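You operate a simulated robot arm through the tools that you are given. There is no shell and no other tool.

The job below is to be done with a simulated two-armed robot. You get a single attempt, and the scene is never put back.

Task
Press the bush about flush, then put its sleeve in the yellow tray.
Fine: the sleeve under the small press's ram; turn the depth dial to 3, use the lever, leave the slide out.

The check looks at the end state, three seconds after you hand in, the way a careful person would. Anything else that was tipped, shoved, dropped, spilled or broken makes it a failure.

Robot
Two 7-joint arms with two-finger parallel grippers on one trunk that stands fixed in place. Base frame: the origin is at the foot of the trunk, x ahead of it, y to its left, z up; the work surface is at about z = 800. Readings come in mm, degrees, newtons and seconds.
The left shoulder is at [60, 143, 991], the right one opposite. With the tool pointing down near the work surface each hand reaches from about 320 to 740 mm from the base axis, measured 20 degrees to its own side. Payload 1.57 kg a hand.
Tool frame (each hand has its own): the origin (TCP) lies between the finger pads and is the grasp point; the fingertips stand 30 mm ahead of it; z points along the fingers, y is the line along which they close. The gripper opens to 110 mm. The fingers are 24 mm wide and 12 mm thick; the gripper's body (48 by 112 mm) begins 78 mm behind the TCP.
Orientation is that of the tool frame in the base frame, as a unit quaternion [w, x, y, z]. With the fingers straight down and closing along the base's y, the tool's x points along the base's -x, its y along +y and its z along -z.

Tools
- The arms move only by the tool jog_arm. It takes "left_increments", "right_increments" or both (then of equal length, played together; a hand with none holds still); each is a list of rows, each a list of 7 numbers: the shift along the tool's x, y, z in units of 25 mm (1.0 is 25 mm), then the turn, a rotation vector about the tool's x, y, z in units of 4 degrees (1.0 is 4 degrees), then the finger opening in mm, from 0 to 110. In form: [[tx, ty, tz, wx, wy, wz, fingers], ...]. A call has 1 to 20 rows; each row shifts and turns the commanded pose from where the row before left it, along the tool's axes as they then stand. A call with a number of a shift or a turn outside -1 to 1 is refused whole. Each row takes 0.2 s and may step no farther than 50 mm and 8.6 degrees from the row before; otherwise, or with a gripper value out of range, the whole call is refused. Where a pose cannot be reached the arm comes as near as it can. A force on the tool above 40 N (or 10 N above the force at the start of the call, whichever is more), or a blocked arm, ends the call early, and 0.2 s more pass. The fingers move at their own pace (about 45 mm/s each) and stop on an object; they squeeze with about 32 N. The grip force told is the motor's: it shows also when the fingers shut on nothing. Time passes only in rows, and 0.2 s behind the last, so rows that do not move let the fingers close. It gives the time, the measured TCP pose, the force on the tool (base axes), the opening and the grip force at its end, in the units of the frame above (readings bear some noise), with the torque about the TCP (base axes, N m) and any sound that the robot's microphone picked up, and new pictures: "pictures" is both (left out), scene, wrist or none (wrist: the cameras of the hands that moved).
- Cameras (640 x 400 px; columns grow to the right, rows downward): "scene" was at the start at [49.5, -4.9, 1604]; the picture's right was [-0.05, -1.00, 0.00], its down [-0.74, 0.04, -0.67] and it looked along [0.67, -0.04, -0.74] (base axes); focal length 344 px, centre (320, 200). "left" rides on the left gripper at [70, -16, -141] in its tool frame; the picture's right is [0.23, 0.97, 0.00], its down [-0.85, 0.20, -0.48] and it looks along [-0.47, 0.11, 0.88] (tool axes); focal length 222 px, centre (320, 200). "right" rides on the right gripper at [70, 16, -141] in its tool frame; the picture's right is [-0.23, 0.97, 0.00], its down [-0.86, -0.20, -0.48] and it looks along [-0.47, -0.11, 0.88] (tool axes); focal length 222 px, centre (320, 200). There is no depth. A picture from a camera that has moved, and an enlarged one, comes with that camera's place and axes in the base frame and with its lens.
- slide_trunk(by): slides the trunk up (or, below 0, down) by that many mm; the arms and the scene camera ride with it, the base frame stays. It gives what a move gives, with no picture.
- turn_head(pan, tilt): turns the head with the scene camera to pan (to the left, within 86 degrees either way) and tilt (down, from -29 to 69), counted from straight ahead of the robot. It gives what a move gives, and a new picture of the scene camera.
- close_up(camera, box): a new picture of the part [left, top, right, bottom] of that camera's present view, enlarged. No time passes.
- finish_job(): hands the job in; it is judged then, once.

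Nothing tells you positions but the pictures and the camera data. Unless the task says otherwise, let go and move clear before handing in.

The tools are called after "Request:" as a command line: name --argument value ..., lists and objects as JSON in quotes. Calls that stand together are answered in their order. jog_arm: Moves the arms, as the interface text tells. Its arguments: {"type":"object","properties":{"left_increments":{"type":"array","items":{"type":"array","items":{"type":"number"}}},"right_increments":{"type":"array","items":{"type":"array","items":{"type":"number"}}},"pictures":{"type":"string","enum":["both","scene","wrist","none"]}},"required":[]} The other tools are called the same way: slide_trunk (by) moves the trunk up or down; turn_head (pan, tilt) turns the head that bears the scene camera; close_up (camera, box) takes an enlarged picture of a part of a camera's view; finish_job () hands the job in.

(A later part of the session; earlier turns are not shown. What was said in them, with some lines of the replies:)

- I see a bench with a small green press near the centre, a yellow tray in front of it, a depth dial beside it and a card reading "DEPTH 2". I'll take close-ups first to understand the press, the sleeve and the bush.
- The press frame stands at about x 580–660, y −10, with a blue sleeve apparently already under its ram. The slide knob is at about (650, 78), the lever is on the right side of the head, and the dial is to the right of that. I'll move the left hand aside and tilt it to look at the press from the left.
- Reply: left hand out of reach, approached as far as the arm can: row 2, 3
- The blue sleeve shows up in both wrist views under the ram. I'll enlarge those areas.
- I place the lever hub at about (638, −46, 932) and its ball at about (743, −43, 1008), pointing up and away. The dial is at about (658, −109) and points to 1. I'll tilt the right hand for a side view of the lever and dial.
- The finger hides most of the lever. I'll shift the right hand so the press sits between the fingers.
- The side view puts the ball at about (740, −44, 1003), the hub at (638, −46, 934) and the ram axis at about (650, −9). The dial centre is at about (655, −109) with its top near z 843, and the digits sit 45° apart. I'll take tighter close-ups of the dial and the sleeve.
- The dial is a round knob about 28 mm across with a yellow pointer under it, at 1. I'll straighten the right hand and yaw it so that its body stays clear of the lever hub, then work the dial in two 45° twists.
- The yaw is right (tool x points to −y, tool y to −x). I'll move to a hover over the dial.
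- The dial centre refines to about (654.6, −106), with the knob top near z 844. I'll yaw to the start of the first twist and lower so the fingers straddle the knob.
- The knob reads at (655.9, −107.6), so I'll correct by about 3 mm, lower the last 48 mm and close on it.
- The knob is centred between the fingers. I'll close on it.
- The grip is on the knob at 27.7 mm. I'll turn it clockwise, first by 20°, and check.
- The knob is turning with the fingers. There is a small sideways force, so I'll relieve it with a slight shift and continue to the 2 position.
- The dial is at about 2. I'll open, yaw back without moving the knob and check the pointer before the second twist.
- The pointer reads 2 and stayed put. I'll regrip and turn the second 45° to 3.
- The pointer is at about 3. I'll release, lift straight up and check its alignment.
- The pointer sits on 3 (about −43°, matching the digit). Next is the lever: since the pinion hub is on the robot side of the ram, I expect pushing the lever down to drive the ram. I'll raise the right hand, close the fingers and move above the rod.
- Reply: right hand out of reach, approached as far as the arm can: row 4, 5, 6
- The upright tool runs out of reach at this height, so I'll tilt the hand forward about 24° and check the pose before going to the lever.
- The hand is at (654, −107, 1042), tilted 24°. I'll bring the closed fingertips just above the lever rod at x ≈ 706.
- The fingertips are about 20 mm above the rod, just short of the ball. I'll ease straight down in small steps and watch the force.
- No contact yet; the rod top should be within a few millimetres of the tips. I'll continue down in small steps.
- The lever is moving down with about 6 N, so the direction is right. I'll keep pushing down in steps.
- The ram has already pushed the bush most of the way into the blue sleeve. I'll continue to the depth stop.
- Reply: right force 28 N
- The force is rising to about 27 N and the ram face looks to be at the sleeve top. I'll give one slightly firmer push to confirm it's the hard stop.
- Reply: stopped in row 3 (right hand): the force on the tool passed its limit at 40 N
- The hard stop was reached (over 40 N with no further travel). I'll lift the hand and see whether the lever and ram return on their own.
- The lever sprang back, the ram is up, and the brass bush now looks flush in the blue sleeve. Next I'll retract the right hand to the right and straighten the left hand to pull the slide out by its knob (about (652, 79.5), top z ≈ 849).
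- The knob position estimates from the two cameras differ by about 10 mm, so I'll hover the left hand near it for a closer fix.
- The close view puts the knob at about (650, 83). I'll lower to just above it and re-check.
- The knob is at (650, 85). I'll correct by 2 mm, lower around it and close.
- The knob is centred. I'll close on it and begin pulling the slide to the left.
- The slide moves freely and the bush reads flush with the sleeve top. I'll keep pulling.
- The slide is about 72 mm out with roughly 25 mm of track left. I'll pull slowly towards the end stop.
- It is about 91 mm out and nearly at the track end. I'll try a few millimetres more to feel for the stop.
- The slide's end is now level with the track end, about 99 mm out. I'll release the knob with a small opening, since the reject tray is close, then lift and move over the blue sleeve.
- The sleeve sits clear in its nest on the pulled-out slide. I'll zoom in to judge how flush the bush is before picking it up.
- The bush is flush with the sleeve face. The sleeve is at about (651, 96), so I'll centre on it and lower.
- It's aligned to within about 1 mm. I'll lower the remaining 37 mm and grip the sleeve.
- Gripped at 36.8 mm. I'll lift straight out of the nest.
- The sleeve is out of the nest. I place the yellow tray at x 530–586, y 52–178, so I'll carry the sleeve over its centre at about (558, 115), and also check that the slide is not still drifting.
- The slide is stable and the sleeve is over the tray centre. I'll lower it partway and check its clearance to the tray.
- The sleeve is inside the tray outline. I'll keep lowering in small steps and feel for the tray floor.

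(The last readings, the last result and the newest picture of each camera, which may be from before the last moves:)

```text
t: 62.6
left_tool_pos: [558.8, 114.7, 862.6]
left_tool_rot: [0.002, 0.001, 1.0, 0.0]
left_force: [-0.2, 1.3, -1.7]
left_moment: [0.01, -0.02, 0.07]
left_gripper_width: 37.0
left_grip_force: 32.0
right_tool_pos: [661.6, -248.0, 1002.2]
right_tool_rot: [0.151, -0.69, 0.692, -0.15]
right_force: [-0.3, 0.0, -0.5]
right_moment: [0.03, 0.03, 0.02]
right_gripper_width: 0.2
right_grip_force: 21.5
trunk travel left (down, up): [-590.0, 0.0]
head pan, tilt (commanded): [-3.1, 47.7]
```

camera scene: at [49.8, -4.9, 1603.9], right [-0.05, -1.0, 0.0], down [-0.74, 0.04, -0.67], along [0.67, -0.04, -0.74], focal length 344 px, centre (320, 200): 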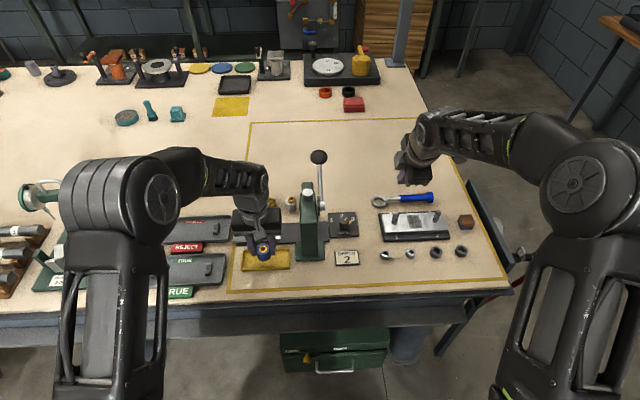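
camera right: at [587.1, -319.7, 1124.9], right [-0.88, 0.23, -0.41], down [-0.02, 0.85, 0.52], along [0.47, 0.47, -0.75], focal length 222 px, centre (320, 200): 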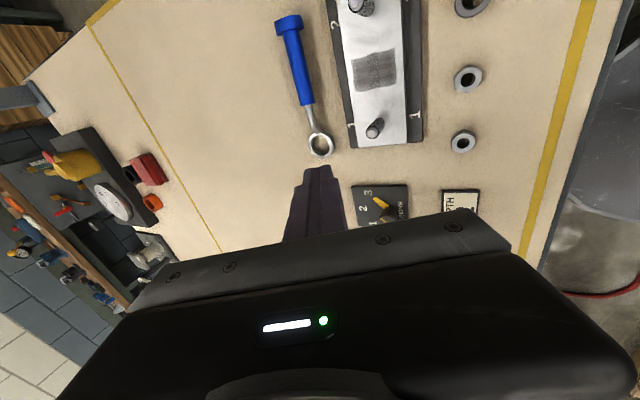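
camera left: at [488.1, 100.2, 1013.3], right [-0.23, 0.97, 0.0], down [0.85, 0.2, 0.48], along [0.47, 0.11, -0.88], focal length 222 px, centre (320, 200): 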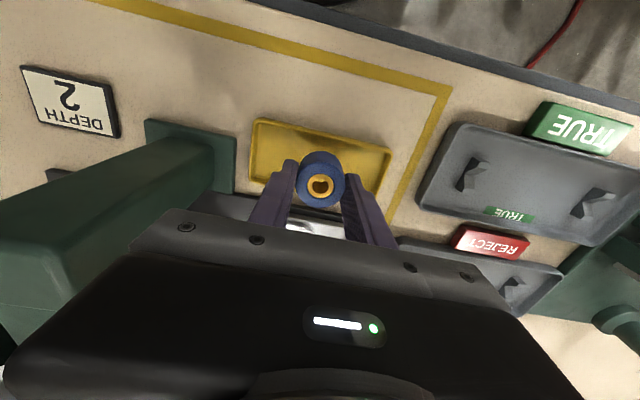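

Request:
jog_arm --left_increments '[[0, 0, 0.12, 0, 0, 0, 30], [0, 0, 0.12, 0, 0, 0, 30], [0, 0, 0, 0, 0, 0, 30]]' --pictures "none"

Request:
close_up --camera "scene" --box '[230, 200, 320, 290]'

```text
t: 63.4
left_tool_pos: [560.5, 115.9, 856.1]
left_tool_rot: [0.002, -0.001, 1.0, 0.001]
left_force: [0.2, -0.1, -2.2]
left_moment: [-0.02, -0.01, -0.01]
left_gripper_width: 36.6
left_grip_force: 31.9
right_tool_pos: [660.3, -247.9, 1003.2]
right_tool_rot: [0.152, -0.689, 0.692, -0.15]
right_force: [0.0, -0.3, -0.6]
right_moment: [0.01, 0.02, 0.01]
right_gripper_width: 0.0
right_grip_force: 22.2
trunk travel left (down, up): [-590.0, 0.0]
head pan, tilt (commanded): [-3.1, 47.7]
```

```text
4.44 times, centred on (275, 245) of scene
camera zoom: at [49.8, -4.9, 1603.9], right [-0.05, -1.0, 0.0], down [-0.74, 0.04, -0.67], along [0.67, -0.04, -0.74], focal length 1528 px, centre (520, 0)
```

zoom: 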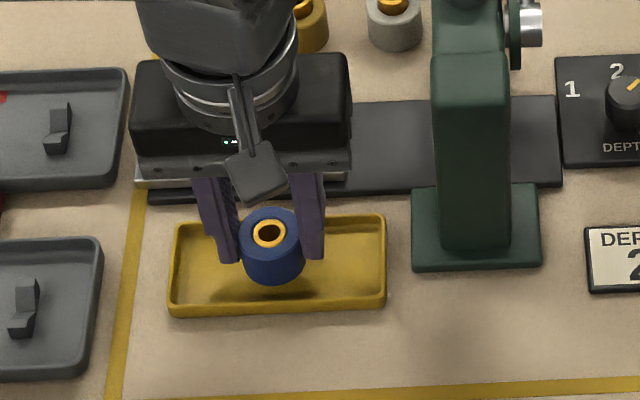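

No contact yet. I'll continue in 2 mm steps.

Request:
jog_arm --left_increments '[[0, 0, 0.08, 0, 0, 0, 30], [0, 0, 0.08, 0, 0, 0, 30], [0, 0, 0, 0, 0, 0, 30]]' --pictures "none"

```text
t: 64.2
left_tool_pos: [559.7, 115.0, 852.5]
left_tool_rot: [0.003, 0.0, 1.0, 0.001]
left_force: [-0.2, -1.0, -1.5]
left_moment: [-0.02, 0.0, 0.02]
left_gripper_width: 37.2
left_grip_force: 31.5
right_tool_pos: [661.4, -247.5, 1004.6]
right_tool_rot: [0.151, -0.69, 0.692, -0.15]
right_force: [-0.9, 0.2, 0.4]
right_moment: [0.01, 0.02, 0.0]
right_gripper_width: 0.1
right_grip_force: 21.7
trunk travel left (down, up): [-590.0, 0.0]
head pan, tilt (commanded): [-3.1, 47.7]
```

Request:
jog_arm --left_increments '[[0, 0, 0.08, 0, 0, 0, 30], [0, 0, 0.08, 0, 0, 0, 30], [0, 0, 0, 0, 0, 0, 30]]' --pictures "wrist"

Request:
close_up --camera "scene" --box '[245, 230, 305, 280]'

```text
t: 65.0
left_tool_pos: [559.3, 114.4, 849.3]
left_tool_rot: [0.003, -0.001, 1.0, 0.001]
left_force: [0.7, 0.4, -3.4]
left_moment: [-0.02, -0.03, 0.02]
left_gripper_width: 36.8
left_grip_force: 32.1
right_tool_pos: [660.7, -248.1, 1003.7]
right_tool_rot: [0.152, -0.689, 0.692, -0.15]
right_force: [0.2, -0.4, 0.1]
right_moment: [-0.01, 0.0, 0.02]
right_gripper_width: 0.2
right_grip_force: 20.7
trunk travel left (down, up): [-590.0, 0.0]
head pan, tilt (commanded): [-3.1, 47.7]
camera left: at [488.4, 100.4, 989.6], right [-0.23, 0.97, 0.0], down [0.85, 0.2, 0.48], along [0.47, 0.11, -0.88], focal length 222 px, centre (320, 200)
```

left: 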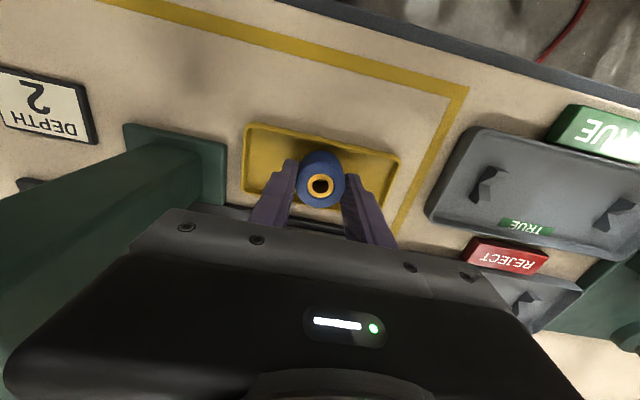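

```text
8.00 times, centred on (275, 255) of scene
camera zoom: at [49.8, -4.9, 1603.9], right [-0.05, -1.0, 0.0], down [-0.74, 0.04, -0.67], along [0.67, -0.04, -0.74], focal length 2750 px, centre (680, -240)
```

zoom: 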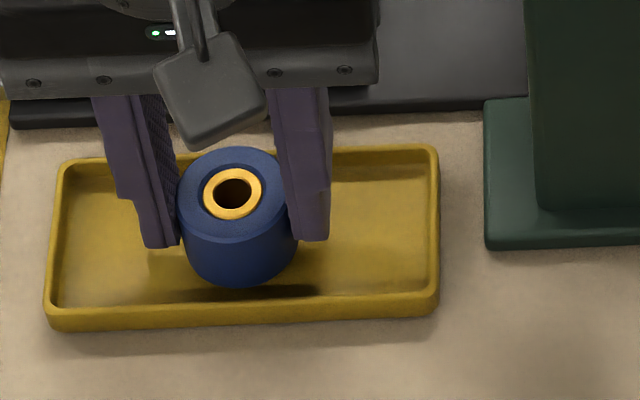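

There's still a small gap under the sleeve. I'll continue down.

Request:
jog_arm --left_increments '[[0, 0, 0.08, 0, 0, 0, 30], [0, 0, 0.08, 0, 0, 0, 30], [0, 0, 0, 0, 0, 0, 30]]' --pictures "none"

Request:
close_up --camera "scene" --box '[245, 230, 305, 280]'

```text
t: 65.8
left_tool_pos: [559.6, 114.4, 845.4]
left_tool_rot: [0.002, 0.0, 1.0, 0.0]
left_force: [0.5, 0.8, -2.3]
left_moment: [0.01, 0.01, 0.0]
left_gripper_width: 36.7
left_grip_force: 32.2
right_tool_pos: [661.5, -248.3, 1003.0]
right_tool_rot: [0.152, -0.689, 0.693, -0.15]
right_force: [-0.3, 1.5, -0.4]
right_moment: [-0.01, 0.03, -0.01]
right_gripper_width: 0.0
right_grip_force: 21.8
trunk travel left (down, up): [-590.0, 0.0]
head pan, tilt (commanded): [-3.1, 47.7]
```

```text
8.00 times, centred on (275, 255) of scene
camera zoom: at [49.8, -4.9, 1603.9], right [-0.05, -1.0, 0.0], down [-0.74, 0.04, -0.67], along [0.67, -0.04, -0.74], focal length 2750 px, centre (680, -240)
```

zoom: 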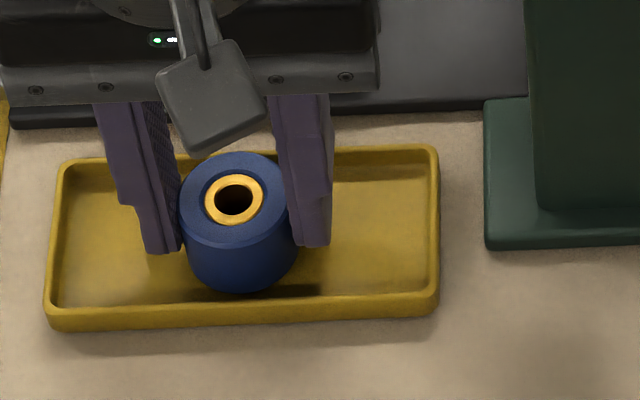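

Nearly there; I'll go down another few millimetres.

Request:
jog_arm --left_increments '[[0, 0, 0.06, 0, 0, 0, 30], [0, 0, 0.06, 0, 0, 0, 30], [0, 0, 0, 0, 0, 0, 30]]' --pictures "none"

Request:
close_up --camera "scene" --box '[245, 230, 305, 280]'

```text
t: 66.6
left_tool_pos: [559.5, 114.8, 840.5]
left_tool_rot: [0.003, 0.0, 1.0, 0.0]
left_force: [0.2, 0.5, 5.8]
left_moment: [0.03, 0.13, -0.04]
left_gripper_width: 36.8
left_grip_force: 31.9
right_tool_pos: [660.8, -249.0, 1005.1]
right_tool_rot: [0.153, -0.69, 0.692, -0.151]
right_force: [-0.6, 0.6, 0.0]
right_moment: [-0.07, -0.03, -0.03]
right_gripper_width: 0.0
right_grip_force: 21.1
trunk travel left (down, up): [-590.0, 0.0]
head pan, tilt (commanded): [-3.1, 47.7]
```

```text
8.00 times, centred on (275, 255) of scene
camera zoom: at [49.0, -5.0, 1604.1], right [-0.05, -1.0, 0.0], down [-0.74, 0.04, -0.67], along [0.67, -0.04, -0.74], focal length 2750 px, centre (680, -240)
```

zoom: 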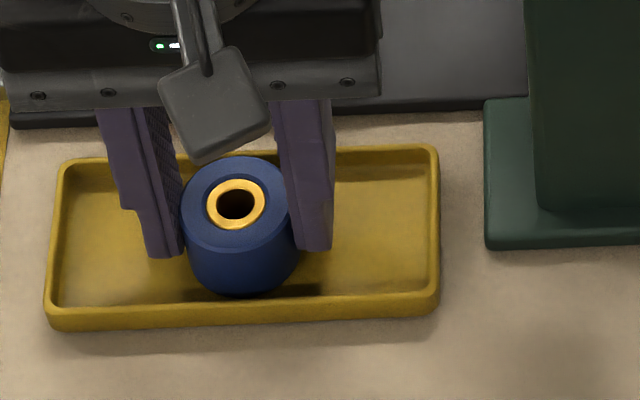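

The sleeve is resting on the tray floor (about 6 N up). I'll open the fingers and lift away.

Request:
jog_arm --left_increments '[[0, 0, 0, 0, 0, 0, 42], [0, 0, 0, 0, 0, 0, 52], [0, 0, 0, 0, 0, 0, 54], [0, 0, 0, 0, 0, 0, 54], [0, 0, -0.4, 0, 0, 0, 54], [0, 0, -0.8, 0, 0, 0, 54], [0, 0, -1, 0, 0, 0, 54], [0, 0, -1, 0, 0, 0, 54], [0, 0, -1, 0, 0, 0, 54]]'

Request:
close_up --camera "scene" --box '[230, 180, 320, 280]'

Request:
close_up --camera "left" --box '[200, 40, 460, 240]'

```text
t: 68.6
left_tool_pos: [559.1, 115.1, 945.8]
left_tool_rot: [0.003, 0.0, 1.0, 0.001]
left_force: [-0.5, 0.4, 0.3]
left_moment: [-0.02, -0.03, -0.02]
left_gripper_width: 53.9
left_grip_force: 0.0
right_tool_pos: [661.3, -248.8, 1005.1]
right_tool_rot: [0.152, -0.689, 0.693, -0.15]
right_force: [0.5, -0.5, -0.8]
right_moment: [-0.01, -0.01, 0.0]
right_gripper_width: 0.1
right_grip_force: 21.9
trunk travel left (down, up): [-590.0, 0.0]
head pan, tilt (commanded): [-3.1, 47.7]
camera scene: at [49.1, -5.0, 1603.9], right [-0.05, -1.0, 0.0], down [-0.74, 0.04, -0.67], along [0.67, -0.04, -0.74], focal length 344 px, centre (320, 200)
camera left: at [487.5, 99.7, 1088.2], right [-0.23, 0.97, 0.0], down [0.85, 0.2, 0.48], along [0.47, 0.11, -0.88], focal length 222 px, centre (320, 200)
```

scene: 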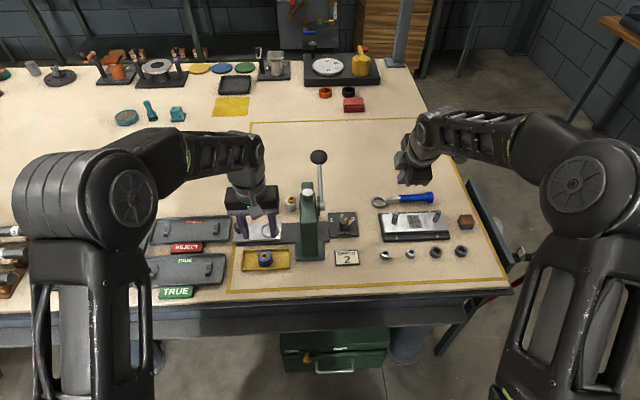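
left: 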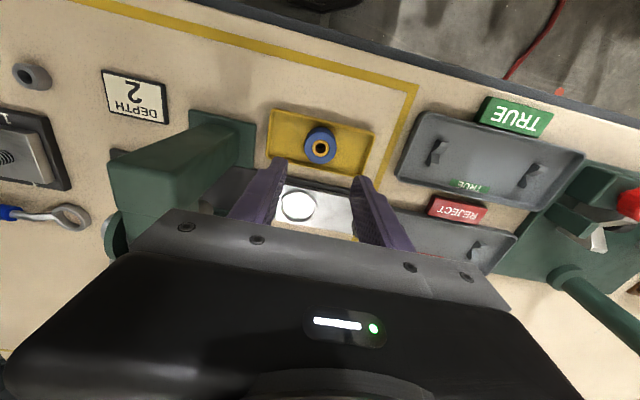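

```text
4.00 times, centred on (275, 230) of scene
camera zoom: at [49.1, -5.0, 1603.9], right [-0.05, -1.0, 0.0], down [-0.74, 0.04, -0.67], along [0.67, -0.04, -0.74], focal length 1375 px, centre (500, 80)
```

zoom: 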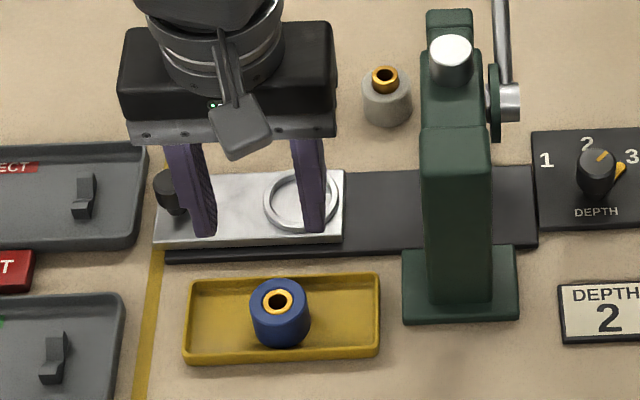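

```text
2.00 times, centred on (330, 140) of left
camera zoom: at [487.5, 99.7, 1088.2], right [-0.23, 0.97, 0.0], down [0.85, 0.2, 0.48], along [0.47, 0.11, -0.88], focal length 444 px, centre (300, 320)
```

zoom: 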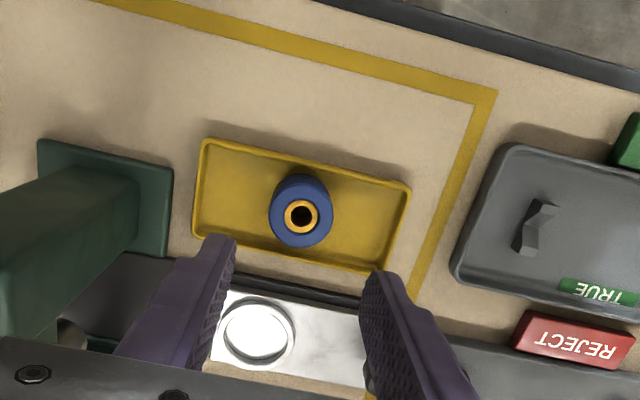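

The sleeve stands upright in the yellow tray. I'll move the left hand up and away and make a final check of everything.

Request:
jog_arm --left_increments '[[0, 0, -1, 0, 0, 0, 54], [0, 0, -1, 0, 0, 0, 54], [0, 0, -1, 0, 0, 0, 54], [0.5, 1, -1, 0, 0, 0, 54], [0.5, 1, 0, 0, 0, 0, 54], [0.5, 1, 0, 0, 0, 0, 54], [0.5, 1, 0, 0, 0, 0, 54], [0.5, 1, 0, 0, 0, 0, 54], [0, 0, 0, 0, 0, 0, 54]]'

Request:
close_up --camera "scene" --box '[225, 140, 375, 290]'

Request:
close_up --camera "scene" --box '[240, 235, 295, 280]'

Request:
close_up --camera "scene" --box '[320, 180, 500, 290]'

```text
t: 70.6
left_tool_pos: [496.5, 239.8, 1044.7]
left_tool_rot: [0.003, 0.0, 1.0, 0.001]
left_force: [0.1, 0.2, 0.6]
left_moment: [0.03, -0.01, -0.01]
left_gripper_width: 54.1
left_grip_force: 0.1
right_tool_pos: [662.1, -249.0, 1003.8]
right_tool_rot: [0.152, -0.689, 0.692, -0.151]
right_force: [0.5, 0.0, -0.3]
right_moment: [0.01, 0.04, 0.0]
right_gripper_width: 0.1
right_grip_force: 21.3
trunk travel left (down, up): [-590.0, 0.0]
head pan, tilt (commanded): [-3.1, 47.7]
camera scene: at [49.9, -5.3, 1603.9], right [-0.05, -1.0, 0.0], down [-0.74, 0.04, -0.67], along [0.67, -0.04, -0.74], focal length 344 px, centre (320, 200)
camera left: at [424.7, 225.1, 1187.5], right [-0.23, 0.97, 0.0], down [0.85, 0.2, 0.48], along [0.47, 0.11, -0.88], focal length 222 px, centre (320, 200)
```

scene: 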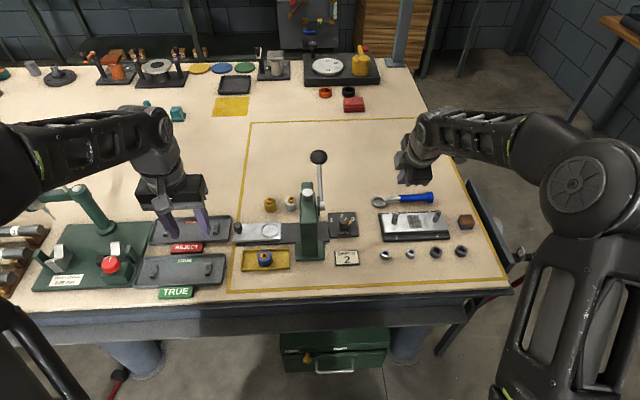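
left: 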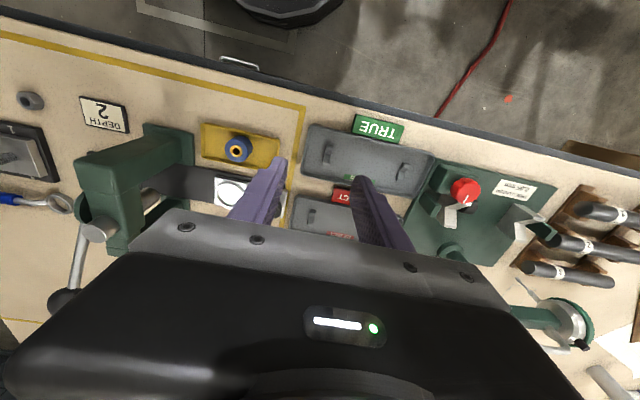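

```text
2.67 times, centred on (300, 215) of scene
camera zoom: at [49.9, -5.3, 1603.9], right [-0.05, -1.0, 0.0], down [-0.74, 0.04, -0.67], along [0.67, -0.04, -0.74], focal length 917 px, centre (373, 160)
```

zoom: 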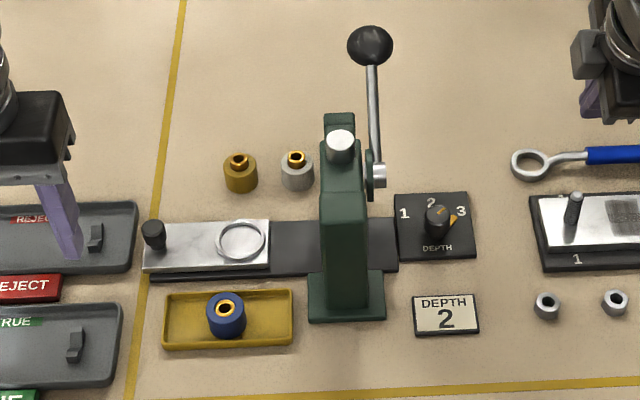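

```text
8.89 times, centred on (268, 258) of scene
camera zoom: at [49.9, -5.3, 1603.9], right [-0.05, -1.0, 0.0], down [-0.74, 0.04, -0.67], along [0.67, -0.04, -0.74], focal length 3056 px, centre (787, -311)
```

zoom: 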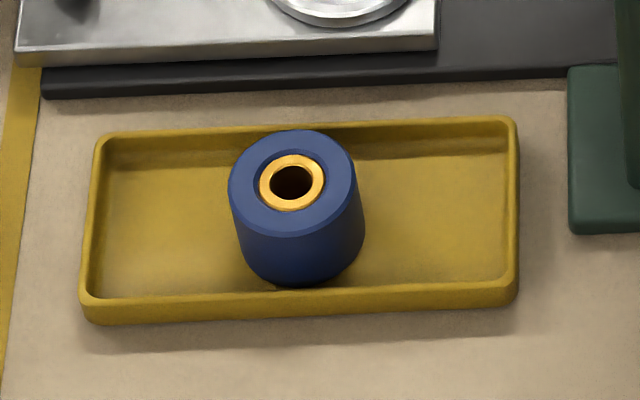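

```text
3.56 times, centred on (410, 235) of scene
camera zoom: at [49.9, -5.3, 1603.9], right [-0.05, -1.0, 0.0], down [-0.74, 0.04, -0.67], along [0.67, -0.04, -0.74], focal length 1222 px, centre (0, 76)
```

zoom: 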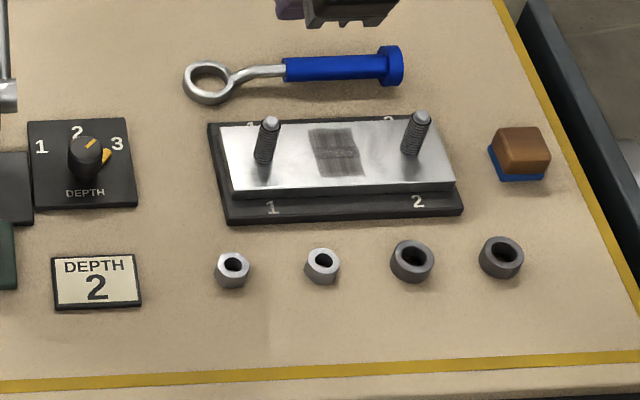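

The bush is about flush, and the blue sleeve stands upright in the yellow tray. The dial points to 3, the lever is back up and the slide is left out. Nothing else has moved and both hands are clear, so I'm handing in.

Request:
finish_job

```text
The job is handed in.
```

I pressed the bush about flush in the blue sleeve and stood the sleeve upright in the yellow tray. The job is handed in, but I haven't seen the check's result.

- **Dial:** I turned it to 3 as you said. The card by the press reads "DEPTH 2", and I followed your instruction instead.
- **Press:** I pushed the lever down to its hard stop, and it sprang back up by itself. In the close-ups the bush looks level with the sleeve face, at most about 1 mm proud.
- **Slide:** I pulled it out about 99 mm, until it was level with the end of its track. It shifted another 7 mm or so when I lifted the sleeve, so its end overhangs the track slightly. It stayed put after that.

In the final pictures of the work area nothing else had moved. Both hands were clear when I handed in.
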